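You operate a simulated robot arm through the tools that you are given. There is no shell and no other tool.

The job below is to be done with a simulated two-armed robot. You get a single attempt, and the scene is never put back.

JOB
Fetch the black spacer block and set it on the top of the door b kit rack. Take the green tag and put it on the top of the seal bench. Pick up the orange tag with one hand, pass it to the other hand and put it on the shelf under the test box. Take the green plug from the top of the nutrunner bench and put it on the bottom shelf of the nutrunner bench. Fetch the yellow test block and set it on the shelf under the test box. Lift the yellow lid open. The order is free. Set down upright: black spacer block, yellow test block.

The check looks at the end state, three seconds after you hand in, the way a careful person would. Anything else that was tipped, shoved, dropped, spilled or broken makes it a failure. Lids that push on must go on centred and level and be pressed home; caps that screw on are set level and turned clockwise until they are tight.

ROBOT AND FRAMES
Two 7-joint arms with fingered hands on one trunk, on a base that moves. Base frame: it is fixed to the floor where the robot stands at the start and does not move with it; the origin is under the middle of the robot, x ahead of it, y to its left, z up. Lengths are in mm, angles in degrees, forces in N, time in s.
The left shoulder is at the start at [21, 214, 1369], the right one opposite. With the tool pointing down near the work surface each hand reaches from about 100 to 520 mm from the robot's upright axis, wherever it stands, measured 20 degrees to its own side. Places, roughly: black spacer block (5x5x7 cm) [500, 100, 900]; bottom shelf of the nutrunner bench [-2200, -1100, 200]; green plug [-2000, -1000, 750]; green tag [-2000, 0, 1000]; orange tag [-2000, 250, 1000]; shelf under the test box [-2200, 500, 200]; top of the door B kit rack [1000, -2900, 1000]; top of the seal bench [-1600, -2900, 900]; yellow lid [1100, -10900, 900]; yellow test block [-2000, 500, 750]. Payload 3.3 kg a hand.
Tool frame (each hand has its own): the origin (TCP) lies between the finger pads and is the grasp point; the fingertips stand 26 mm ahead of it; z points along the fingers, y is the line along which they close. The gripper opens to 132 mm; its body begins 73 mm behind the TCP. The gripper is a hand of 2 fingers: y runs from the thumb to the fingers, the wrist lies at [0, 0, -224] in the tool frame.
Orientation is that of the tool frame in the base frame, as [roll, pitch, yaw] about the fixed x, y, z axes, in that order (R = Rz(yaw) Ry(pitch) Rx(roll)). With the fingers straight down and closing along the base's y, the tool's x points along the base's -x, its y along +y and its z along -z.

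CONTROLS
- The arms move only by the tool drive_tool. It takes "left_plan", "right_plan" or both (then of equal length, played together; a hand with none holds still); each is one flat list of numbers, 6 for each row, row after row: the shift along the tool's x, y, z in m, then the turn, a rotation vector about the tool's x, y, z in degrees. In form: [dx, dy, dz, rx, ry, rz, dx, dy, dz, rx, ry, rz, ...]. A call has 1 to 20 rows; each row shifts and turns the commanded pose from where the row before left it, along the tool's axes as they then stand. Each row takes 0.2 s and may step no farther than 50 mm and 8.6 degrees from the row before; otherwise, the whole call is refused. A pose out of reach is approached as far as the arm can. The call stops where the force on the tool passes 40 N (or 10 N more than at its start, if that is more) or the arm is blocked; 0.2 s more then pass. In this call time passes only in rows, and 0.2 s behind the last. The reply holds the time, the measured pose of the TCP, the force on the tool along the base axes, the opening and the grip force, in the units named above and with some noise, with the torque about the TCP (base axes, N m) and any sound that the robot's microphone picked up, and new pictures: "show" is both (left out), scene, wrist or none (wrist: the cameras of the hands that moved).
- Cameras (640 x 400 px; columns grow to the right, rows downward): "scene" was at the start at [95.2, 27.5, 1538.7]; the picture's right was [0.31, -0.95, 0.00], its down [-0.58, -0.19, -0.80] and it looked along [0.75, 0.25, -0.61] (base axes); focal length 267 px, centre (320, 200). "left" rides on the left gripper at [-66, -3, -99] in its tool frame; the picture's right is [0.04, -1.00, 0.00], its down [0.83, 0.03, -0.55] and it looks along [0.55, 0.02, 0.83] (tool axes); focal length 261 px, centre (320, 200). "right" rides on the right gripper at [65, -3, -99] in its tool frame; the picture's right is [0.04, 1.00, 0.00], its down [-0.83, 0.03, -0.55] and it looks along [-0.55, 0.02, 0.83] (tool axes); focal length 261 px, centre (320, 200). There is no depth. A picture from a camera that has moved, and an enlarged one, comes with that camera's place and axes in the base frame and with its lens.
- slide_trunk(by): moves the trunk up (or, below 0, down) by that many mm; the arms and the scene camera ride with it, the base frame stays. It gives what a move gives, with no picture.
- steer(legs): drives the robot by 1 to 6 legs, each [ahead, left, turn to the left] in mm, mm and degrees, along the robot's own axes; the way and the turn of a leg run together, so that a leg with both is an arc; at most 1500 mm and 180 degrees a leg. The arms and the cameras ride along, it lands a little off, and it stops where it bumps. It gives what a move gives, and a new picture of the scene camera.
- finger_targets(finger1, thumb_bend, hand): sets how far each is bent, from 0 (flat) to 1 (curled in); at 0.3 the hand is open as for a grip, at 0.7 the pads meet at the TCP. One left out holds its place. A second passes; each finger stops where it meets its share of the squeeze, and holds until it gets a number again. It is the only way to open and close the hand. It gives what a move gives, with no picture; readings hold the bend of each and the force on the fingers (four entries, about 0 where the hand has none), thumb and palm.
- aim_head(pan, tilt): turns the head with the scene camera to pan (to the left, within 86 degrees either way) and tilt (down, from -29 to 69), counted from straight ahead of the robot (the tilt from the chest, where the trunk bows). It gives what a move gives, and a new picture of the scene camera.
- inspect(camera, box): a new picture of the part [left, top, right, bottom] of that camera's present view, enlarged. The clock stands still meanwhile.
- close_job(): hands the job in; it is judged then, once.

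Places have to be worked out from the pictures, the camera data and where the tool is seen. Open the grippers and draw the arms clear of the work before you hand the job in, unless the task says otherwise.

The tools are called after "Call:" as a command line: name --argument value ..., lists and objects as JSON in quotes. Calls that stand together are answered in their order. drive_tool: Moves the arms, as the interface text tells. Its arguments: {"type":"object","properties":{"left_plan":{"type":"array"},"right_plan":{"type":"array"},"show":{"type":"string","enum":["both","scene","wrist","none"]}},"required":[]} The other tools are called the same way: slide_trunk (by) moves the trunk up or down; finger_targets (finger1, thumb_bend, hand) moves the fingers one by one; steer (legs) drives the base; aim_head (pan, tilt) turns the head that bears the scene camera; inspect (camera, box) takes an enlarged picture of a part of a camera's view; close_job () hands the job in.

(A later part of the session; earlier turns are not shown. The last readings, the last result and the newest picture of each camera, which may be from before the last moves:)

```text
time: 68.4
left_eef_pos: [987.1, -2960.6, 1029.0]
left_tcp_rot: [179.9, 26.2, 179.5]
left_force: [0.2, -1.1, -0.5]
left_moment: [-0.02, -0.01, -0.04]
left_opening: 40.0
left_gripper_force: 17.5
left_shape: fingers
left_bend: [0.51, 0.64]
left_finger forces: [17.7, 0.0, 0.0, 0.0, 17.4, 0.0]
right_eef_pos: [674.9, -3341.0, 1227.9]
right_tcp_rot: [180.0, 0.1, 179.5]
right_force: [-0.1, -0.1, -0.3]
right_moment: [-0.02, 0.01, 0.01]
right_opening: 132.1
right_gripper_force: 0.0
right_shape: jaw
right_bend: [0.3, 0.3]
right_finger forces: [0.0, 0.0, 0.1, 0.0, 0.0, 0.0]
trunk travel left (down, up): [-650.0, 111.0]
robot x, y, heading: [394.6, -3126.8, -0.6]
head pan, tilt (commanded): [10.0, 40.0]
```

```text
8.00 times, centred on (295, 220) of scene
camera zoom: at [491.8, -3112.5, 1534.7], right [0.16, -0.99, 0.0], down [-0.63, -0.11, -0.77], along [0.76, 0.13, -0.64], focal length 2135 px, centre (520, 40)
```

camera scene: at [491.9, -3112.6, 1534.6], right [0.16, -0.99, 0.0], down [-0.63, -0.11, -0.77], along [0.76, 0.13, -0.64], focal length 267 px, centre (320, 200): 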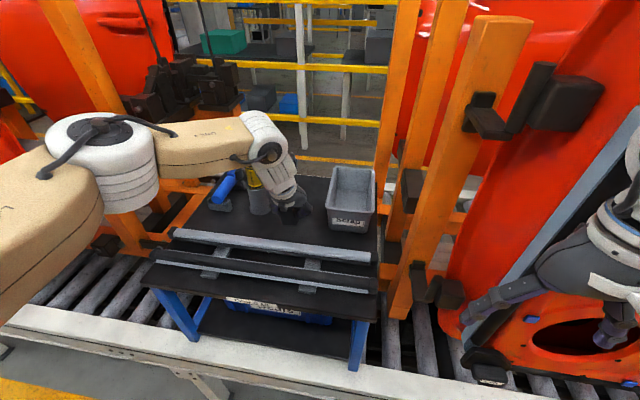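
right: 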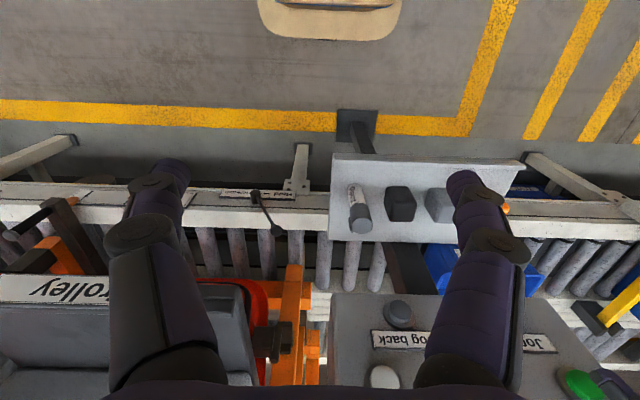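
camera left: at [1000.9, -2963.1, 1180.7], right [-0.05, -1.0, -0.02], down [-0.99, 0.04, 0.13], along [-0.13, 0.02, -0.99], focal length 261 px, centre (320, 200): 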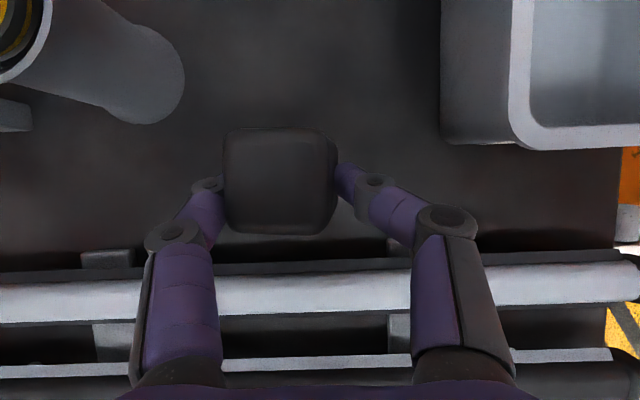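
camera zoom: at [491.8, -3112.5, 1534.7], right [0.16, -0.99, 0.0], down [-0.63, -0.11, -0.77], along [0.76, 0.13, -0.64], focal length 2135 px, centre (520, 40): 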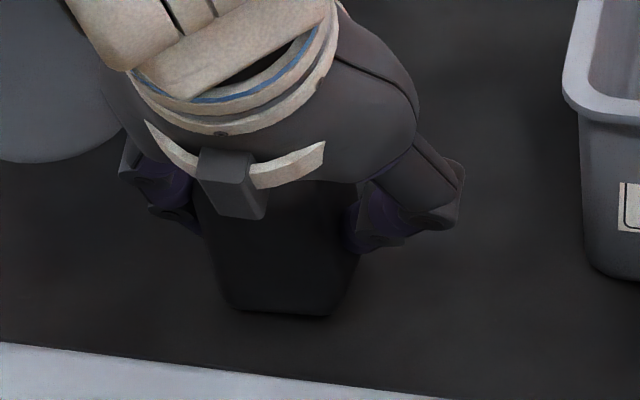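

I step down another couple of millimetres, checking the force.

Call:
drive_tool --left_plan '[0.00066, 0, 0.00135, 0, 0, 0]' --show "none"

Call:
drive_tool --left_plan '[0.00066, 0, 0.00135, 0, 0, 0]' --show "none"

Call:
drive_tool --left_plan '[0.00066, 0, 0.00135, 0, 0, 0]' --show "wrist"

Call:
inspect --camera "scene" --box '[260, 195, 330, 245]'

```text
time: 68.8
left_eef_pos: [987.0, -2959.1, 1028.5]
left_tcp_rot: [-179.9, 26.3, 179.5]
left_force: [1.0, -0.1, 1.9]
left_moment: [0.04, 0.0, -0.01]
left_opening: 40.3
left_gripper_force: 17.5
left_shape: fingers
left_bend: [0.51, 0.64]
left_finger forces: [17.4, 0.1, 0.0, 0.0, 17.7, 0.0]
right_eef_pos: [674.5, -3340.1, 1229.3]
right_tcp_rot: [180.0, -0.1, 179.6]
right_force: [-0.4, 0.0, 0.2]
right_moment: [0.0, -0.01, -0.01]
right_opening: 131.6
right_gripper_force: 0.1
right_shape: jaw
right_bend: [0.3, 0.3]
right_finger forces: [0.0, 0.1, 0.0, 0.0, 0.1, 0.0]
trunk travel left (down, up): [-650.0, 111.0]
robot x, y, heading: [396.5, -3125.4, -0.6]
head pan, tilt (commanded): [10.0, 40.0]
```

```text
time: 69.2
left_eef_pos: [985.3, -2960.6, 1027.1]
left_tcp_rot: [-179.9, 26.4, 179.6]
left_force: [1.2, -1.1, 6.5]
left_moment: [0.21, -0.07, -0.02]
left_opening: 40.2
left_gripper_force: 18.3
left_shape: fingers
left_bend: [0.51, 0.64]
left_finger forces: [16.8, 0.0, 0.1, 0.0, 18.6, 0.0]
right_eef_pos: [673.3, -3341.8, 1228.8]
right_tcp_rot: [179.9, -0.1, 179.5]
right_force: [0.8, -0.6, 0.4]
right_moment: [0.02, -0.04, 0.03]
right_opening: 131.9
right_gripper_force: 0.1
right_shape: jaw
right_bend: [0.3, 0.3]
right_finger forces: [0.1, 0.0, 0.0, 0.1, 0.0, 0.1]
trunk travel left (down, up): [-650.0, 111.0]
robot x, y, heading: [391.8, -3124.7, -0.5]
head pan, tilt (commanded): [10.0, 40.0]
```

```text
time: 69.6
left_eef_pos: [986.2, -2960.7, 1026.7]
left_tcp_rot: [180.0, 26.5, 179.4]
left_force: [2.2, -1.7, 13.2]
left_moment: [0.34, -0.16, 0.0]
left_opening: 40.2
left_gripper_force: 17.4
left_shape: fingers
left_bend: [0.51, 0.64]
left_finger forces: [15.8, 0.0, 0.0, 0.0, 19.6, 0.0]
right_eef_pos: [673.4, -3340.5, 1228.0]
right_tcp_rot: [-180.0, 0.0, 179.5]
right_force: [-1.2, 0.8, 0.5]
right_moment: [0.0, -0.01, -0.02]
right_opening: 132.1
right_gripper_force: 0.1
right_shape: jaw
right_bend: [0.3, 0.3]
right_finger forces: [0.1, 0.1, 0.1, 0.1, 0.0, 0.0]
trunk travel left (down, up): [-650.0, 111.0]
robot x, y, heading: [400.3, -3129.4, -0.6]
head pan, tilt (commanded): [10.0, 40.0]
camera left: at [1000.2, -2963.0, 1144.3], right [-0.05, -1.0, -0.02], down [-0.99, 0.04, 0.12], along [-0.12, 0.02, -0.99], focal length 261 px, centre (320, 200)
```

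left: 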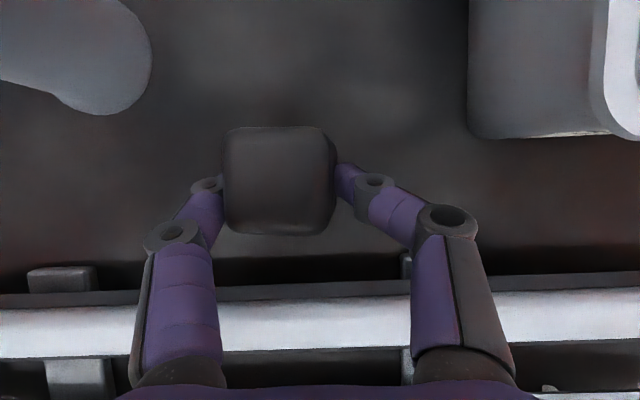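

```text
8.00 times, centred on (295, 220) of scene
camera zoom: at [490.4, -3113.5, 1534.9], right [0.16, -0.99, 0.0], down [-0.63, -0.11, -0.77], along [0.76, 0.13, -0.64], focal length 2135 px, centre (520, 40)
```

zoom: 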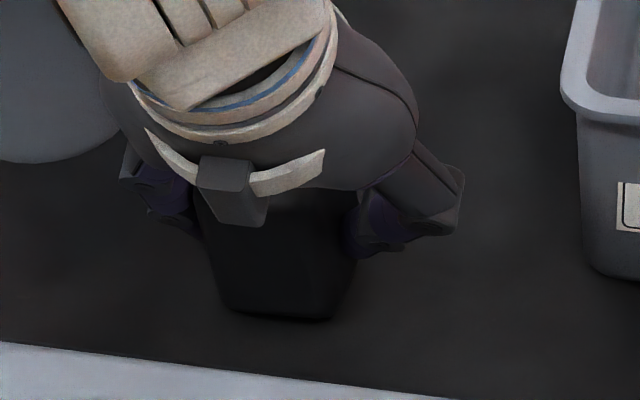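

Contact now: Fz 13 N with the block pressed on the rack top. I ease up 1 mm, relax the squeeze to zero at the present bends, and then open gradually.

Call:
drive_tool --left_plan '[-0.0005, 0, -0.0009, 0, 0, 0]' --show "none"

Call:
finger_targets --hand "left" --finger1 0.55 --thumb_bend 0.64

Call:
finger_targets --hand "left" --finger1 0.48 --thumb_bend 0.58

Call:
inspect --camera "left" --box '[140, 80, 440, 270]'

```text
time: 70.0
left_eef_pos: [986.5, -2959.7, 1026.8]
left_tcp_rot: [180.0, 26.3, 179.3]
left_force: [2.7, -2.9, 11.2]
left_moment: [0.24, -0.19, -0.04]
left_opening: 40.0
left_gripper_force: 18.2
left_shape: fingers
left_bend: [0.51, 0.64]
left_finger forces: [15.7, 0.0, 0.0, 0.0, 19.8, 0.0]
right_eef_pos: [673.9, -3341.3, 1228.6]
right_tcp_rot: [-180.0, 0.1, 179.5]
right_force: [0.5, -0.3, -0.6]
right_moment: [0.0, -0.01, 0.0]
right_opening: 131.9
right_gripper_force: 0.0
right_shape: jaw
right_bend: [0.3, 0.3]
right_finger forces: [0.0, 0.0, 0.0, 0.0, 0.0, 0.1]
trunk travel left (down, up): [-650.0, 111.0]
robot x, y, heading: [393.9, -3128.0, -0.3]
head pan, tilt (commanded): [10.0, 40.0]
```

```text
time: 71.0
left_eef_pos: [986.6, -2959.3, 1026.4]
left_tcp_rot: [-180.0, 26.2, 179.4]
left_force: [0.3, 0.2, -1.8]
left_moment: [-0.01, -0.01, 0.04]
left_opening: 43.6
left_gripper_force: 2.3
left_shape: fingers
left_bend: [0.52, 0.63]
left_finger forces: [2.4, 0.0, 0.0, 0.0, 2.4, 0.1]
right_eef_pos: [675.3, -3340.5, 1229.1]
right_tcp_rot: [180.0, 0.1, 179.5]
right_force: [0.0, -1.8, -0.3]
right_moment: [-0.01, 0.0, -0.01]
right_opening: 132.0
right_gripper_force: 0.1
right_shape: jaw
right_bend: [0.3, 0.3]
right_finger forces: [0.0, 0.1, 0.1, 0.0, 0.1, 0.0]
trunk travel left (down, up): [-650.0, 111.0]
robot x, y, heading: [397.2, -3126.8, -0.3]
head pan, tilt (commanded): [10.0, 40.0]
```

```text
time: 72.0
left_eef_pos: [986.2, -2958.9, 1025.8]
left_tcp_rot: [180.0, 26.2, 179.5]
left_force: [0.6, -0.4, 0.0]
left_moment: [-0.01, 0.01, -0.02]
left_opening: 57.4
left_gripper_force: 0.1
left_shape: fingers
left_bend: [0.48, 0.57]
left_finger forces: [0.1, 0.1, 0.1, 0.0, 0.1, 0.0]
right_eef_pos: [673.9, -3341.2, 1229.4]
right_tcp_rot: [-180.0, 0.0, 179.5]
right_force: [-0.2, -0.9, -1.1]
right_moment: [-0.03, 0.04, 0.01]
right_opening: 131.9
right_gripper_force: 0.1
right_shape: jaw
right_bend: [0.3, 0.3]
right_finger forces: [0.0, 0.1, 0.1, 0.1, 0.1, 0.0]
trunk travel left (down, up): [-650.0, 111.0]
robot x, y, heading: [398.7, -3124.9, -0.6]
head pan, tilt (commanded): [10.0, 40.0]
```

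```text
2.11 times, centred on (290, 175) of left
camera zoom: at [1000.9, -2962.0, 1143.6], right [-0.05, -1.0, -0.02], down [-0.99, 0.04, 0.13], along [-0.13, 0.02, -0.99], focal length 549 px, centre (383, 253)
```

zoom: 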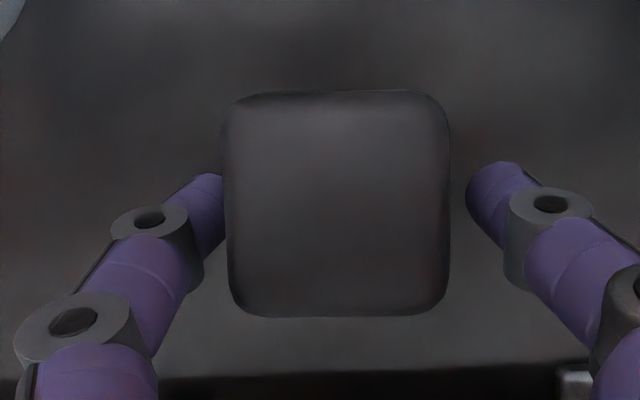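

The block stands released and level on the rack. I open the fingers wider and rise straight up clear of it.

Call:
finger_targets --hand "left" --finger1 0.42 --thumb_bend 0.52

Call:
drive_tool --left_plan '[-0.0088, 0, -0.018, 0, 0, 0, -0.0088, 0, -0.018, 0, 0, 0, -0.0088, 0, -0.018, 0, 0, 0, -0.0088, 0, -0.018, 0, 0, 0, -0.0088, 0, -0.018, 0, 0, 0, 0, 0, -0.045, 0, 0, 0, 0, 0, -0.045, 0, 0, 0, 0, 0, -0.045, 0, 0, 0, 0, 0, -0.045, 0, 0, 0]' --show "both"

Call:
inspect --camera "scene" --box '[220, 140, 380, 260]'

```text
time: 73.0
left_eef_pos: [986.3, -2958.0, 1026.5]
left_tcp_rot: [180.0, 26.2, 179.4]
left_force: [-0.3, 0.5, -0.7]
left_moment: [0.02, 0.0, -0.04]
left_opening: 75.8
left_gripper_force: 0.1
left_shape: fingers
left_bend: [0.42, 0.52]
left_finger forces: [0.0, 0.0, 0.0, 0.0, 0.1, 0.1]
right_eef_pos: [674.0, -3339.5, 1228.8]
right_tcp_rot: [-179.9, 0.0, 179.5]
right_force: [-0.4, 0.6, 0.6]
right_moment: [-0.05, -0.01, 0.04]
right_opening: 132.0
right_gripper_force: 0.0
right_shape: jaw
right_bend: [0.3, 0.3]
right_finger forces: [0.1, 0.0, 0.1, 0.0, 0.0, 0.0]
trunk travel left (down, up): [-650.0, 111.0]
robot x, y, heading: [395.5, -3126.8, -0.6]
head pan, tilt (commanded): [10.0, 40.0]
```

```text
time: 75.0
left_eef_pos: [903.1, -2958.0, 1284.5]
left_tcp_rot: [-180.0, 26.2, 179.4]
left_force: [-0.1, -0.5, 0.5]
left_moment: [-0.01, -0.05, 0.0]
left_opening: 76.2
left_gripper_force: 0.0
left_shape: fingers
left_bend: [0.42, 0.52]
left_finger forces: [0.1, 0.0, 0.0, 0.0, 0.0, 0.0]
right_eef_pos: [674.3, -3339.8, 1228.5]
right_tcp_rot: [180.0, 0.2, 179.5]
right_force: [-0.4, 0.4, -0.3]
right_moment: [0.01, -0.04, -0.02]
right_opening: 131.9
right_gripper_force: 0.1
right_shape: jaw
right_bend: [0.3, 0.3]
right_finger forces: [0.0, 0.0, 0.0, 0.0, 0.1, 0.1]
trunk travel left (down, up): [-650.0, 111.0]
robot x, y, heading: [397.1, -3128.1, -0.6]
head pan, tilt (commanded): [10.0, 40.0]
camera scene: at [490.1, -3112.8, 1534.8], right [0.16, -0.99, 0.0], down [-0.63, -0.11, -0.77], along [0.76, 0.13, -0.64], focal length 267 px, centre (320, 200)
camera left: at [917.2, -2960.8, 1402.4], right [-0.05, -1.0, -0.02], down [-0.99, 0.04, 0.13], along [-0.13, 0.02, -0.99], focal length 261 px, centre (320, 200)
```

scene: 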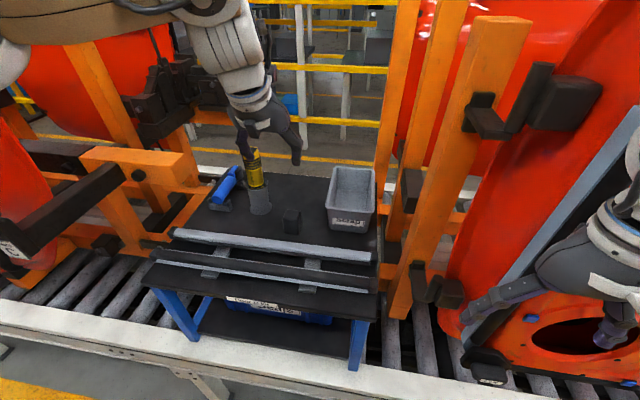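
left: 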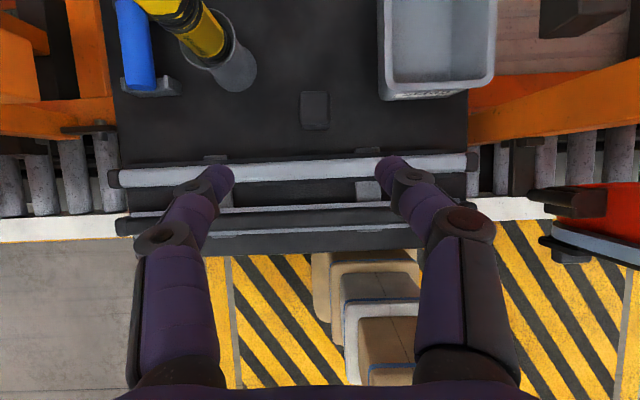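

```text
3.33 times, centred on (300, 200) of scene
camera zoom: at [490.1, -3112.8, 1534.8], right [0.16, -0.99, 0.0], down [-0.63, -0.11, -0.77], along [0.76, 0.13, -0.64], focal length 890 px, centre (387, 200)
```

zoom: 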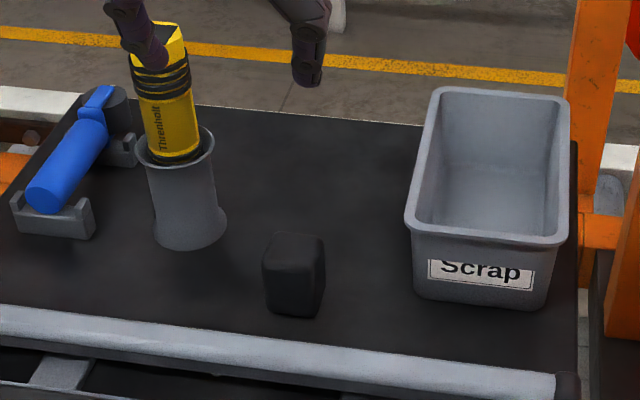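

The black block stands upright on the Door B kit rack. Next I go to the tag / test box / nutrunner area: back off, turn left and drive along the aisle to y≈-100.

Call:
steer --legs '[[-700, 0, 0.6], [0, 0, 90], [1500, 0, 0], [1400, 0, 0]]'

Call:
aim_head --pan 60 --tilt 20

```text
time: 96.3
left_eef_pos: [-641.8, 271.3, 1284.0]
left_tcp_rot: [179.9, 26.3, -86.6]
left_force: [0.1, 0.4, -0.4]
left_moment: [-0.02, 0.0, -0.02]
left_opening: 76.2
left_gripper_force: 0.1
left_shape: fingers
left_bend: [0.42, 0.52]
left_finger forces: [0.0, 0.0, 0.1, 0.0, 0.0, 0.0]
right_eef_pos: [-243.4, 69.0, 1229.3]
right_tcp_rot: [-179.9, 0.0, -86.7]
right_force: [0.6, -0.1, 0.2]
right_moment: [0.02, 0.0, 0.04]
right_opening: 132.0
right_gripper_force: 0.0
right_shape: jaw
right_bend: [0.3, 0.3]
right_finger forces: [0.0, 0.1, 0.1, 0.0, 0.2, 0.1]
trunk travel left (down, up): [-650.0, 111.0]
robot x, y, heading: [-442.1, -227.4, 93.4]
head pan, tilt (commanded): [10.0, 40.0]
camera scene: at [-455.9, -132.0, 1534.6], right [0.97, 0.23, 0.0], down [0.15, -0.63, -0.77], along [-0.18, 0.74, -0.64], focal length 267 px, centre (320, 200)
```

scene: 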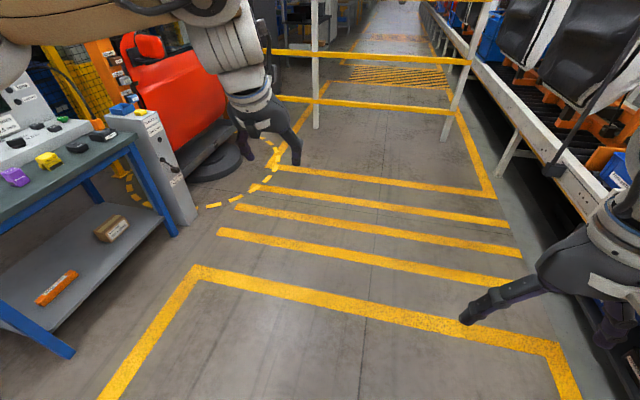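

```text
time: 97.5
left_eef_pos: [-640.7, 271.2, 1284.8]
left_tcp_rot: [-180.0, 26.1, -86.6]
left_force: [0.1, 0.5, 0.4]
left_moment: [-0.02, 0.02, -0.01]
left_opening: 76.3
left_gripper_force: 0.0
left_shape: fingers
left_bend: [0.42, 0.52]
left_finger forces: [0.1, 0.0, 0.1, 0.0, 0.0, 0.0]
right_eef_pos: [-243.4, 67.2, 1228.9]
right_tcp_rot: [180.0, -0.1, -86.6]
right_force: [-0.3, 0.3, -0.1]
right_moment: [0.01, 0.02, -0.04]
right_opening: 131.9
right_gripper_force: 0.0
right_shape: jaw
right_bend: [0.3, 0.3]
right_finger forces: [0.1, 0.0, 0.0, 0.0, 0.1, 0.0]
trunk travel left (down, up): [-650.0, 111.0]
robot x, y, heading: [-437.8, -223.9, 93.4]
head pan, tilt (commanded): [60.0, 20.0]
camera scene: at [-519.4, -173.3, 1566.1], right [0.45, 0.89, 0.0], down [0.31, -0.15, -0.94], along [-0.84, 0.42, -0.34], focal length 267 px, centre (320, 200)
```

scene: 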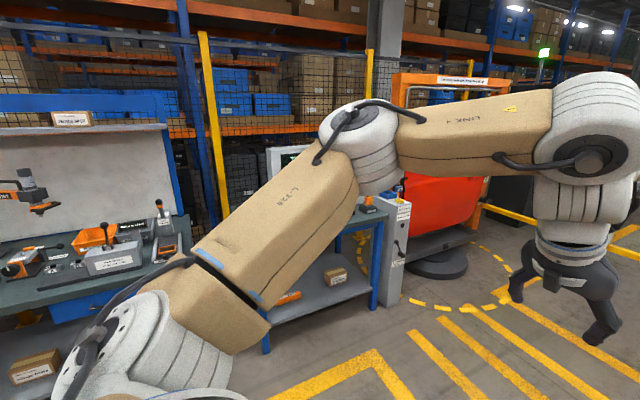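

I turn the rest of the way to face −x (toward the benches) and look at the layout there.

Call:
steer --legs '[[0, 0, 86.6]]'

Call:
aim_head --pan -20 --tilt 22

Call:
aim_head --pan 25 --tilt 22

```text
time: 101.6
left_eef_pos: [-943.9, -404.4, 1283.4]
left_tcp_rot: [180.0, 26.2, 0.5]
left_force: [-0.9, -0.7, -0.3]
left_moment: [0.02, -0.03, 0.0]
left_opening: 76.3
left_gripper_force: 0.0
left_shape: fingers
left_bend: [0.42, 0.52]
left_finger forces: [0.0, 0.0, 0.0, 0.0, 0.0, 0.1]
right_eef_pos: [-720.9, -17.3, 1229.8]
right_tcp_rot: [180.0, 0.1, 0.3]
right_force: [0.0, -0.2, 0.2]
right_moment: [0.0, 0.01, 0.02]
right_opening: 132.0
right_gripper_force: 0.0
right_shape: jaw
right_bend: [0.3, 0.3]
right_finger forces: [0.0, 0.0, 0.0, 0.0, 0.0, 0.0]
trunk travel left (down, up): [-650.0, 111.0]
robot x, y, heading: [-438.6, -223.4, -179.9]
head pan, tilt (commanded): [60.0, 20.0]
camera scene: at [-492.5, -307.1, 1566.1], right [-0.87, 0.49, 0.0], down [0.17, 0.3, -0.94], along [-0.46, -0.82, -0.34], focal length 267 px, centre (320, 200)
```

scene: 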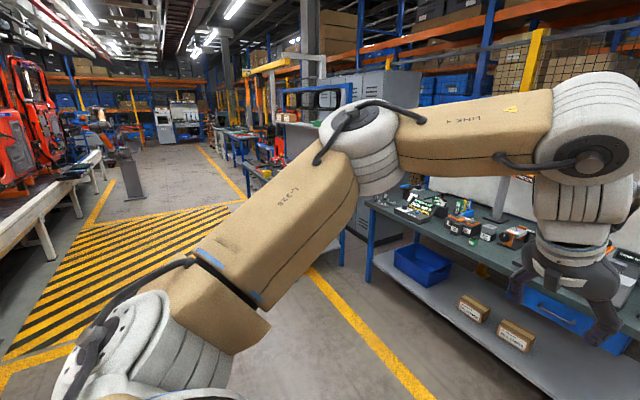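

```text
time: 103.1
left_eef_pos: [-945.9, -404.5, 1283.6]
left_tcp_rot: [179.9, 26.2, 0.4]
left_force: [-0.6, 0.3, 0.2]
left_moment: [0.01, 0.0, -0.02]
left_opening: 76.3
left_gripper_force: 0.1
left_shape: fingers
left_bend: [0.42, 0.52]
left_finger forces: [0.1, 0.1, 0.0, 0.1, 0.0, 0.1]
right_eef_pos: [-721.4, -18.1, 1228.8]
right_tcp_rot: [-179.9, 0.0, 0.3]
right_force: [-0.2, -0.1, 0.0]
right_moment: [-0.01, -0.03, -0.01]
right_opening: 131.9
right_gripper_force: 0.0
right_shape: jaw
right_bend: [0.3, 0.3]
right_finger forces: [0.1, 0.0, 0.0, 0.1, 0.1, 0.1]
trunk travel left (down, up): [-650.0, 111.0]
robot x, y, heading: [-436.4, -222.3, -179.3]
head pan, tilt (commanded): [-20.0, 22.0]
camera scene: at [-534.0, -195.0, 1562.8], right [0.33, 0.94, 0.0], down [0.35, -0.13, -0.93], along [-0.87, 0.31, -0.37], focal length 267 px, centre (320, 200)
```

scene: 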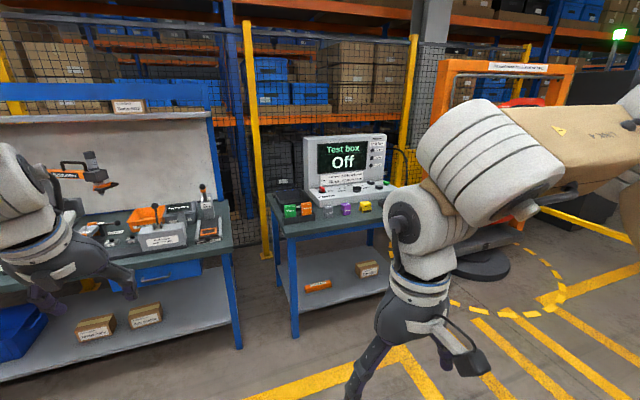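

```text
time: 104.2
left_eef_pos: [-943.6, -404.3, 1283.8]
left_tcp_rot: [-180.0, 26.2, 0.3]
left_force: [0.0, 0.0, 0.3]
left_moment: [0.04, -0.01, -0.05]
left_opening: 76.1
left_gripper_force: 0.1
left_shape: fingers
left_bend: [0.42, 0.52]
left_finger forces: [0.0, 0.0, 0.0, 0.0, 0.0, 0.1]
right_eef_pos: [-721.5, -17.7, 1229.4]
right_tcp_rot: [-180.0, -0.1, 0.4]
right_force: [0.4, -0.2, 0.1]
right_moment: [-0.02, 0.01, 0.02]
right_opening: 132.2
right_gripper_force: 0.0
right_shape: jaw
right_bend: [0.3, 0.3]
right_finger forces: [0.1, 0.1, 0.0, 0.0, 0.0, 0.1]
trunk travel left (down, up): [-650.0, 111.0]
robot x, y, heading: [-437.2, -227.4, -179.6]
head pan, tilt (commanded): [25.0, 22.0]
camera scene: at [-530.4, -265.8, 1562.8], right [-0.43, 0.9, 0.0], down [0.34, 0.16, -0.93], along [-0.84, -0.4, -0.37], focal length 267 px, centre (320, 200)
```

scene: 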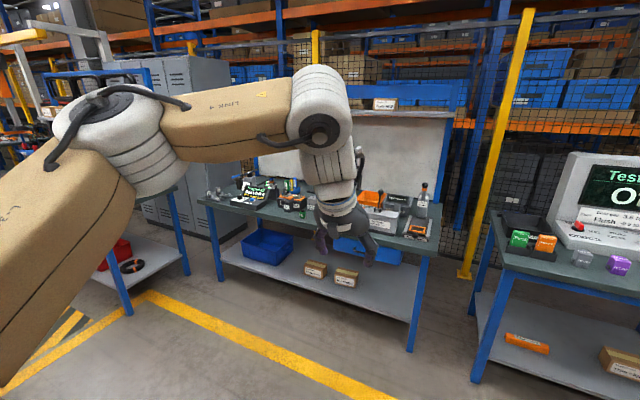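

The test box bench is ahead-right and the nutrunner bench ahead-left. I zoom in on both bench tops and shelves.

Call:
aim_head --pan -14 --tilt 22

Call:
inspect --camera "scene" --box '[210, 110, 410, 235]'

Call:
inspect --camera "scene" --box '[230, 220, 430, 345]'

Call:
inspect --camera "scene" --box '[60, 130, 260, 255]'

```text
time: 105.3
left_eef_pos: [-943.2, -403.9, 1284.5]
left_tcp_rot: [-180.0, 26.2, 0.4]
left_force: [-0.7, -1.1, 1.2]
left_moment: [0.0, 0.01, 0.0]
left_opening: 76.2
left_gripper_force: 0.0
left_shape: fingers
left_bend: [0.42, 0.52]
left_finger forces: [0.0, 0.1, 0.1, 0.0, 0.1, 0.0]
right_eef_pos: [-721.4, -16.9, 1228.9]
right_tcp_rot: [180.0, 0.0, 0.4]
right_force: [-0.1, 1.0, 0.5]
right_moment: [-0.01, -0.02, 0.01]
right_opening: 131.9
right_gripper_force: 0.0
right_shape: jaw
right_bend: [0.3, 0.3]
right_finger forces: [0.1, 0.0, 0.0, 0.0, 0.0, 0.1]
trunk travel left (down, up): [-650.0, 111.0]
robot x, y, heading: [-440.6, -228.0, -179.5]
head pan, tilt (commanded): [-14.0, 22.0]
camera scene: at [-536.8, -204.4, 1562.8], right [0.23, 0.97, 0.0], down [0.36, -0.09, -0.93], along [-0.9, 0.22, -0.37], focal length 267 px, centre (320, 200)
```

scene: 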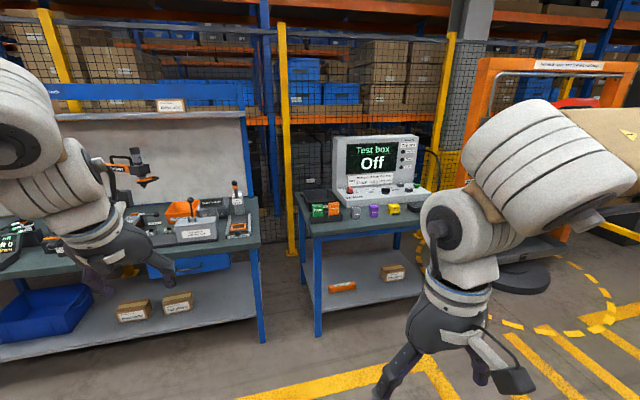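

```text
3.20 times, centred on (310, 172) of scene
camera zoom: at [-536.8, -204.4, 1562.8], right [0.23, 0.97, 0.0], down [0.36, -0.09, -0.93], along [-0.9, 0.22, -0.37], focal length 854 px, centre (352, 288)
```

zoom: 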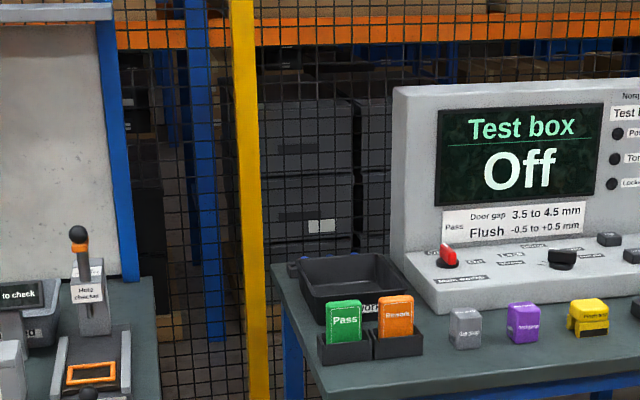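

```text
3.20 times, centred on (330, 282) of scene
camera zoom: at [-536.8, -204.4, 1562.8], right [0.23, 0.97, 0.0], down [0.36, -0.09, -0.93], along [-0.9, 0.22, -0.37], focal length 854 px, centre (288, -64)
```

zoom: 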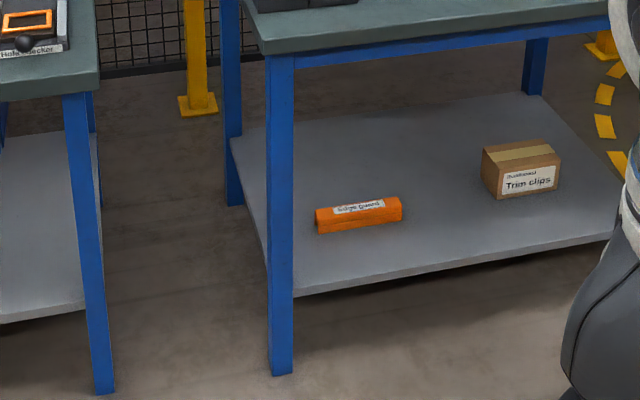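

```text
3.20 times, centred on (160, 192) of scene
camera zoom: at [-536.8, -204.4, 1562.8], right [0.23, 0.97, 0.0], down [0.36, -0.09, -0.93], along [-0.9, 0.22, -0.37], focal length 854 px, centre (832, 224)
```

zoom: 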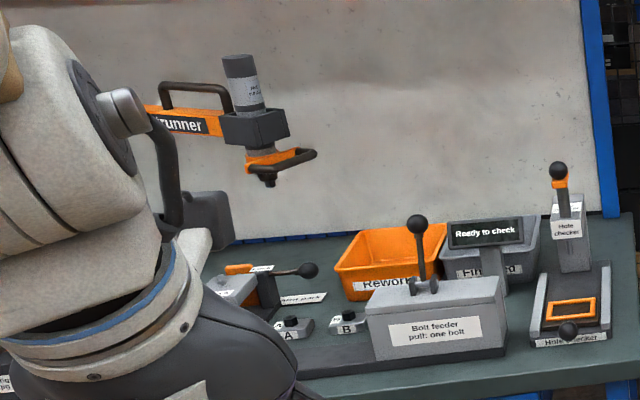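

I identify the green "Pass" tag near [-2000, 138], the orange "Rework" tag near [-2000, 242], and the yellow block further right, with the shelf at z≈215. I straighten and tuck the left hand, then drive closer.

Call:
drive_tool --left_plan '[0, 0, 0, 0, 6.55, 0, 0, 0, 0, 0, 6.55, 0, 0, 0, 0, 0, 6.55, 0, 0, 0, 0, 0, 6.55, 0, 0.045, 0, 0, 0, 0, 0, 0.045, 0, 0, 0, 0, 0, 0.045, 0, 0, 0, 0, 0]' --show "none"

Call:
steer --legs '[[850, -326, -0.5]]'

Call:
aim_head --pan -20 --tilt 40

```text
time: 106.9
left_eef_pos: [-805.5, -400.6, 1274.9]
left_tcp_rot: [-179.9, 3.5, 0.5]
left_force: [-0.2, 0.2, -0.7]
left_moment: [0.0, 0.0, 0.01]
left_opening: 76.3
left_gripper_force: 0.0
left_shape: fingers
left_bend: [0.42, 0.52]
left_finger forces: [0.1, 0.0, 0.0, 0.1, 0.1, 0.1]
left hand out of reach, approached as far as the arm can: row 4
right_eef_pos: [-721.1, -19.4, 1229.2]
right_tcp_rot: [-179.9, 0.1, 0.3]
right_force: [0.8, 0.8, 0.5]
right_moment: [0.05, 0.0, 0.0]
right_opening: 131.8
right_gripper_force: 0.0
right_shape: jaw
right_bend: [0.3, 0.3]
right_finger forces: [0.0, 0.0, 0.0, 0.0, 0.0, 0.1]
trunk travel left (down, up): [-650.0, 111.0]
robot x, y, heading: [-439.9, -228.0, -179.8]
head pan, tilt (commanded): [-14.0, 22.0]
```

```text
time: 111.7
left_eef_pos: [-1672.7, -75.6, 1273.9]
left_tcp_rot: [180.0, 3.3, 0.0]
left_force: [-0.4, 0.1, -0.9]
left_moment: [-0.04, -0.02, -0.03]
left_opening: 76.4
left_gripper_force: 0.1
left_shape: fingers
left_bend: [0.42, 0.52]
left_finger forces: [0.0, 0.2, 0.0, 0.0, 0.0, 0.0]
right_eef_pos: [-1583.6, 305.8, 1229.0]
right_tcp_rot: [179.9, 0.1, -0.1]
right_force: [-0.6, -0.7, 0.1]
right_moment: [0.02, 0.01, -0.01]
right_opening: 132.2
right_gripper_force: 0.0
right_shape: jaw
right_bend: [0.3, 0.3]
right_finger forces: [0.0, 0.0, 0.1, 0.1, 0.1, 0.0]
trunk travel left (down, up): [-650.0, 111.0]
robot x, y, heading: [-1299.7, 95.5, 179.9]
head pan, tilt (commanded): [-14.0, 22.0]
camera scene: at [-1400.6, 117.3, 1562.8], right [0.24, 0.97, 0.0], down [0.36, -0.09, -0.93], along [-0.9, 0.23, -0.38], focal length 267 px, centre (320, 200)
```

scene: 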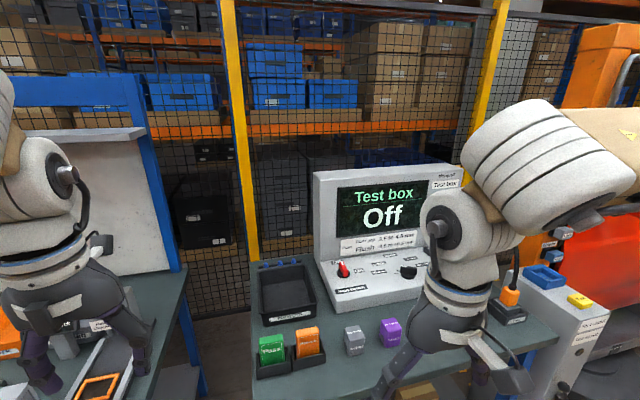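

```text
time: 112.5
left_eef_pos: [-1672.9, -76.0, 1273.7]
left_tcp_rot: [-180.0, 3.3, -0.1]
left_force: [0.5, 0.2, -0.2]
left_moment: [-0.01, -0.02, 0.02]
left_opening: 76.2
left_gripper_force: 0.1
left_shape: fingers
left_bend: [0.42, 0.52]
left_finger forces: [0.1, 0.0, 0.0, 0.0, 0.0, 0.0]
right_eef_pos: [-1583.7, 303.6, 1229.1]
right_tcp_rot: [179.9, -0.1, -0.1]
right_force: [0.7, 0.2, 0.4]
right_moment: [0.02, 0.02, -0.01]
right_opening: 131.9
right_gripper_force: 0.2
right_shape: jaw
right_bend: [0.3, 0.3]
right_finger forces: [0.0, 0.0, 0.0, 0.1, 0.1, 0.1]
trunk travel left (down, up): [-650.0, 111.0]
robot x, y, heading: [-1300.4, 92.7, 179.7]
head pan, tilt (commanded): [-20.0, 40.0]
camera scene: at [-1389.9, 123.7, 1534.7], right [0.34, 0.94, 0.0], down [0.6, -0.22, -0.77], along [-0.72, 0.26, -0.64], focal length 267 px, centre (320, 200)
```

scene: 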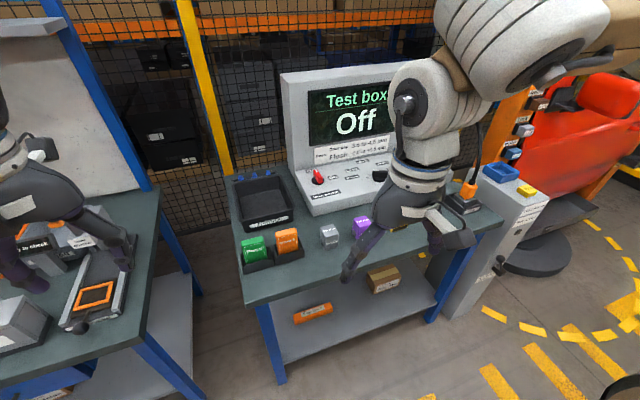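

Call:
inspect --camera "scene" --box '[220, 170, 380, 290]'

Call:
inspect --camera "right" --box '[0, 0, 640, 400]'

Call:
inspect --camera "left" --box '[0, 0, 640, 400]'

```text
3.33 times, centred on (300, 230) of scene
camera zoom: at [-1389.9, 123.7, 1534.7], right [0.34, 0.94, 0.0], down [0.6, -0.22, -0.77], along [-0.72, 0.26, -0.64], focal length 890 px, centre (387, 100)
```

zoom: 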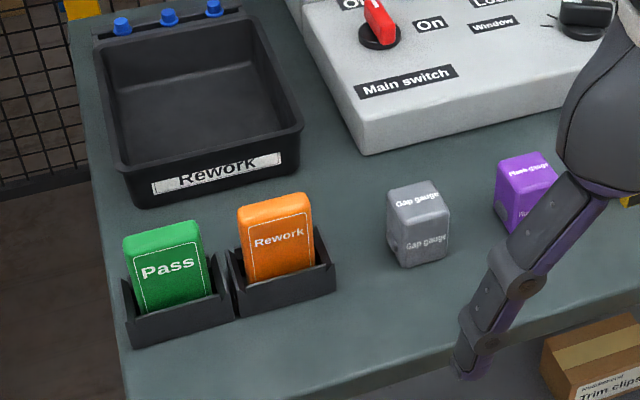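

```text
1.00 times, centred on (320, 200) of right (not enlarged: the box is as wide or as high as the picture)
camera zoom: at [-1517.4, 309.0, 1327.5], right [0.04, -1.0, 0.0], down [-0.83, -0.03, 0.55], along [-0.55, -0.02, -0.83], focal length 261 px, centre (320, 200)
```

zoom: 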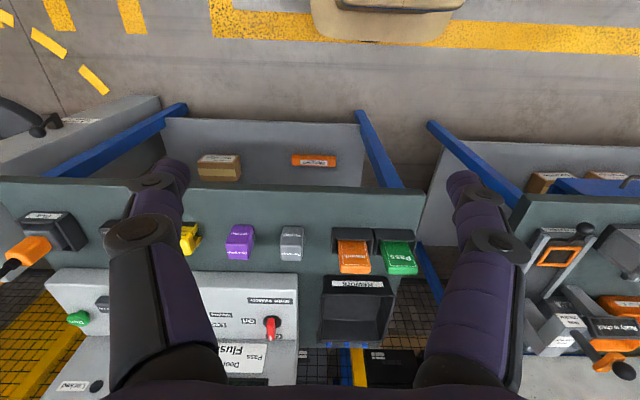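

```text
1.00 times, centred on (320, 200) of left (not enlarged: the box is as wide or as high as the picture)
camera zoom: at [-1732.8, -72.9, 1376.3], right [0.04, 1.0, 0.0], down [0.86, -0.04, 0.5], along [0.5, -0.02, -0.86], focal length 261 px, centre (320, 200)
```

zoom: 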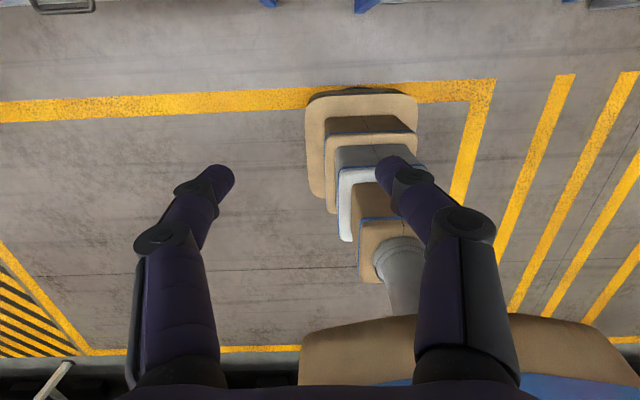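

Triangulating both cameras gives the green tag top at about [-1948, 117, 953] and the orange one near [-1957, 217, 945]. I move closer so the right hand can reach the orange tag.

Call:
steer --legs '[[190, 30, 0]]'

Call:
aim_head --pan -10 --tilt 48

Call:
inspect --camera "right" --box '[0, 0, 640, 400]'

```text
time: 114.1
left_eef_pos: [-1856.2, -105.3, 1272.2]
left_tcp_rot: [179.9, 3.3, -0.2]
left_force: [-0.7, 0.8, 0.2]
left_moment: [-0.02, -0.02, -0.02]
left_opening: 76.2
left_gripper_force: 0.3
left_shape: fingers
left_bend: [0.42, 0.52]
left_finger forces: [0.1, 0.0, 0.0, 0.0, 0.1, 0.1]
right_eef_pos: [-1767.6, 274.5, 1229.0]
right_tcp_rot: [-180.0, 0.0, -0.3]
right_force: [0.6, 0.5, 1.0]
right_moment: [0.0, -0.03, 0.02]
right_opening: 131.7
right_gripper_force: 0.1
right_shape: jaw
right_bend: [0.3, 0.3]
right_finger forces: [0.0, 0.0, 0.0, 0.0, 0.0, 0.1]
trunk travel left (down, up): [-650.0, 111.0]
robot x, y, heading: [-1481.5, 68.8, 179.8]
head pan, tilt (commanded): [-20.0, 40.0]
camera scene: at [-1574.5, 93.6, 1534.6], right [0.34, 0.94, 0.0], down [0.6, -0.22, -0.77], along [-0.72, 0.26, -0.64], focal length 267 px, centre (320, 200)
```

scene: 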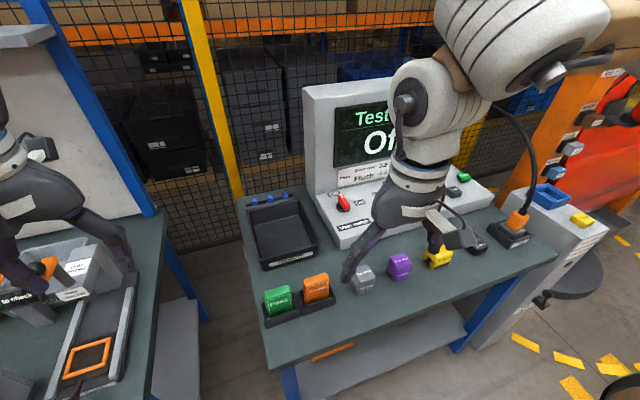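

```text
time: 114.8
left_eef_pos: [-1854.3, -105.7, 1273.6]
left_tcp_rot: [-179.9, 3.3, -0.3]
left_force: [0.5, 0.4, -0.3]
left_moment: [-0.01, 0.0, 0.01]
left_opening: 76.4
left_gripper_force: 0.0
left_shape: fingers
left_bend: [0.42, 0.52]
left_finger forces: [0.0, 0.0, 0.1, 0.1, 0.1, 0.0]
right_eef_pos: [-1766.0, 276.6, 1229.0]
right_tcp_rot: [-180.0, 0.0, -0.2]
right_force: [-0.8, -0.7, -0.1]
right_moment: [-0.02, 0.01, 0.0]
right_opening: 132.0
right_gripper_force: 0.0
right_shape: jaw
right_bend: [0.3, 0.3]
right_finger forces: [0.0, 0.0, 0.0, 0.1, 0.1, 0.0]
trunk travel left (down, up): [-650.0, 111.0]
robot x, y, heading: [-1480.6, 66.0, 179.9]
head pan, tilt (commanded): [-10.0, 48.0]
camera scene: at [-1570.5, 78.6, 1523.3], right [0.18, 0.98, 0.0], down [0.73, -0.13, -0.67], along [-0.66, 0.12, -0.74], focal length 267 px, centre (320, 200)
```

scene: 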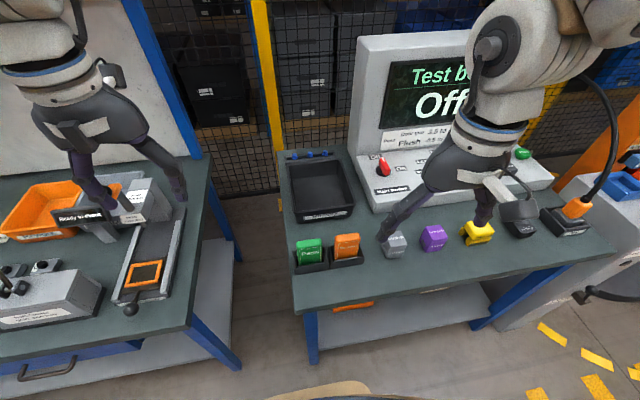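

```text
1.00 times, centred on (320, 200) of right (not enlarged: the box is as wide or as high as the picture)
camera zoom: at [-1700.2, 279.2, 1327.5], right [0.04, -1.0, 0.0], down [-0.83, -0.03, 0.55], along [-0.55, -0.02, -0.83], focal length 261 px, centre (320, 200)
```

zoom: 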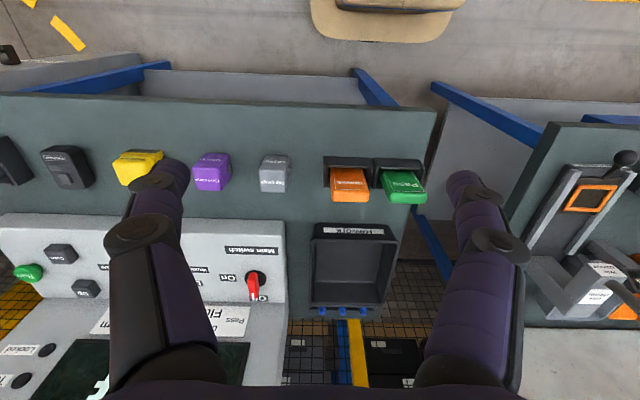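

Call:
inspect --camera "right" --box '[100, 120, 440, 332]'

Call:
inspect --camera "scene" --box '[280, 150, 440, 270]'

Call:
inspect --camera "scene" --box '[400, 180, 580, 280]'

```text
1.88 times, centred on (270, 226) of right
camera zoom: at [-1700.2, 279.2, 1327.5], right [0.04, -1.0, 0.0], down [-0.83, -0.03, 0.55], along [-0.55, -0.02, -0.83], focal length 491 px, centre (414, 151)
```

zoom: 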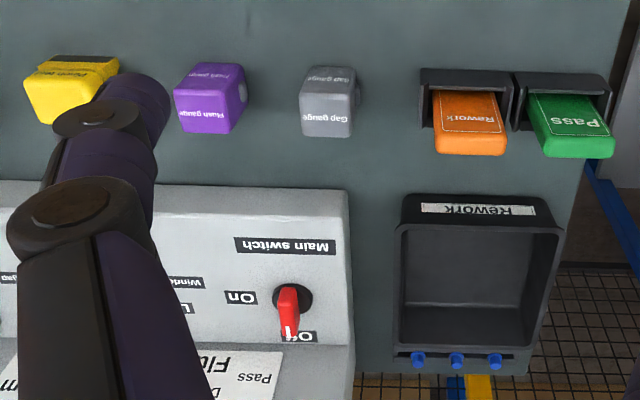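

```text
3.33 times, centred on (360, 210) of scene
camera zoom: at [-1570.5, 78.6, 1523.3], right [0.18, 0.98, 0.0], down [0.73, -0.13, -0.67], along [-0.66, 0.12, -0.74], focal length 890 px, centre (187, 167)
```

zoom: 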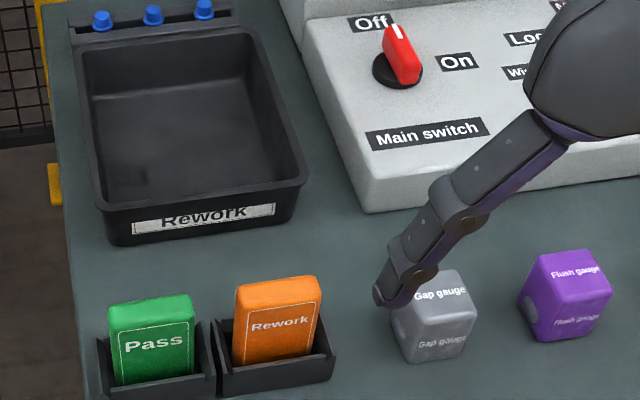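

```text
3.56 times, centred on (490, 230) of scene
camera zoom: at [-1570.5, 78.6, 1523.3], right [0.18, 0.98, 0.0], down [0.73, -0.13, -0.67], along [-0.66, 0.12, -0.74], focal length 949 px, centre (-284, 93)
```

zoom: 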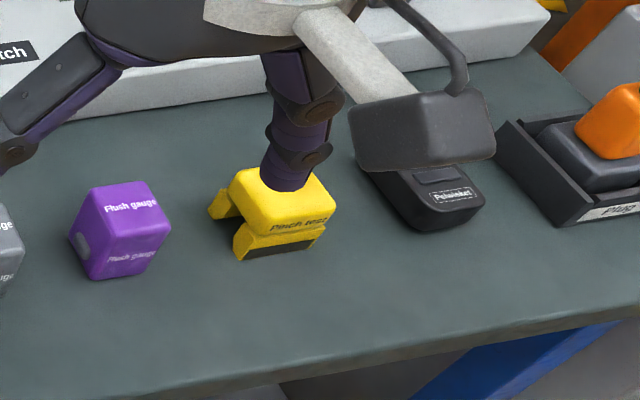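

The orange tag's top centre comes out at about [-1944, 218, 948] (both cameras agree), width ≈67 mm, with a 32 mm gap to the green tag. I set the right hand to ~76 mm opening and move above it.

Call:
finger_targets --hand "right" --finger1 0.468 --thumb_bend 0.468

Call:
drive_tool --right_plan '[-0.0297, 0.00975, 0.0332, 0, 0, 0, -0.0297, 0.00975, 0.0332, 0, 0, 0, -0.0297, 0.00975, 0.0332, 0, 0, 0, -0.0297, 0.00975, 0.0332, 0, 0, 0, -0.0297, 0.00975, 0.0332, 0, 0, 0, -0.0297, 0.00975, 0.0332, 0, 0, 0]' --show "both"

Call:
inspect --camera "right" --box '[160, 90, 480, 290]'

```text
time: 115.8
left_eef_pos: [-1856.2, -105.4, 1273.6]
left_tcp_rot: [-180.0, 3.3, -0.3]
left_force: [-0.4, 0.6, 0.1]
left_moment: [0.01, 0.04, 0.01]
left_opening: 76.3
left_gripper_force: 0.1
left_shape: fingers
left_bend: [0.42, 0.52]
left_finger forces: [0.0, 0.0, 0.1, 0.0, 0.0, 0.1]
right_eef_pos: [-1765.8, 277.0, 1229.9]
right_tcp_rot: [-180.0, 0.0, -0.1]
right_force: [-0.6, 0.3, -1.5]
right_moment: [0.01, 0.02, 0.02]
right_opening: 80.7
right_gripper_force: 0.1
right_shape: fingers
right_bend: [0.46, 0.46]
right_finger forces: [0.1, 0.1, 0.0, 0.1, 0.0, 0.0]
trunk travel left (down, up): [-650.0, 111.0]
robot x, y, heading: [-1483.0, 65.0, 180.0]
head pan, tilt (commanded): [-10.0, 48.0]
```

```text
time: 117.2
left_eef_pos: [-1856.4, -105.4, 1272.6]
left_tcp_rot: [-179.8, 3.2, -0.1]
left_force: [0.1, -0.5, -0.8]
left_moment: [0.02, -0.02, 0.01]
left_opening: 76.2
left_gripper_force: 0.1
left_shape: fingers
left_bend: [0.42, 0.52]
left_finger forces: [0.0, 0.1, 0.0, 0.0, 0.1, 0.0]
right_eef_pos: [-1946.5, 217.4, 1026.6]
right_tcp_rot: [-179.8, 0.0, -0.1]
right_force: [-0.2, -0.8, 0.0]
right_moment: [0.02, 0.0, 0.0]
right_opening: 80.6
right_gripper_force: 0.0
right_shape: fingers
right_bend: [0.46, 0.46]
right_finger forces: [0.1, 0.0, 0.0, 0.0, 0.1, 0.1]
trunk travel left (down, up): [-650.0, 111.0]
robot x, y, heading: [-1483.8, 64.6, 179.9]
head pan, tilt (commanded): [-10.0, 48.0]
camera scene: at [-1571.9, 77.5, 1523.2], right [0.18, 0.98, 0.0], down [0.73, -0.13, -0.67], along [-0.66, 0.12, -0.74], focal length 267 px, centre (320, 200)
camera right: at [-1880.6, 221.7, 1125.2], right [0.04, -1.0, 0.0], down [-0.83, -0.04, 0.55], along [-0.55, -0.02, -0.83], focal length 261 px, centre (320, 200)
```

scene: 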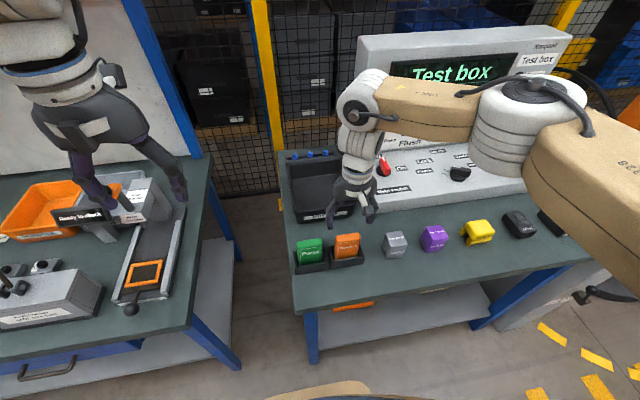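
right: 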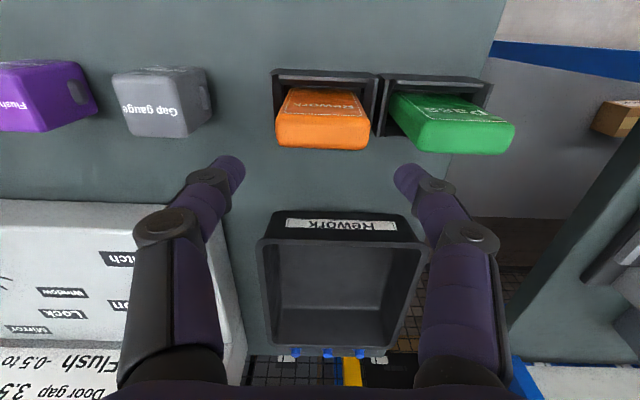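

```text
2.00 times, centred on (320, 190) of right
camera zoom: at [-1880.6, 221.7, 1125.2], right [0.04, -1.0, 0.0], down [-0.83, -0.04, 0.55], along [-0.55, -0.02, -0.83], focal length 521 px, centre (320, 220)
```

zoom: 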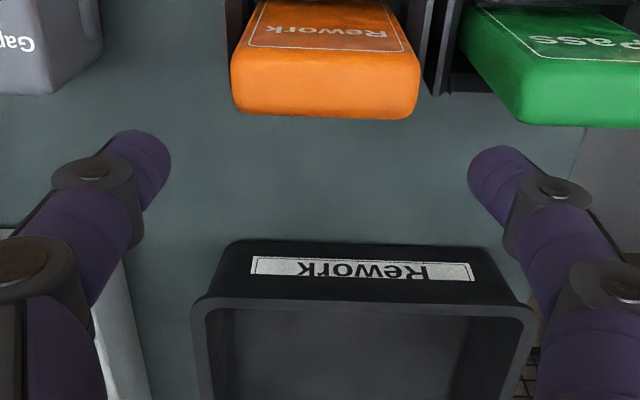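

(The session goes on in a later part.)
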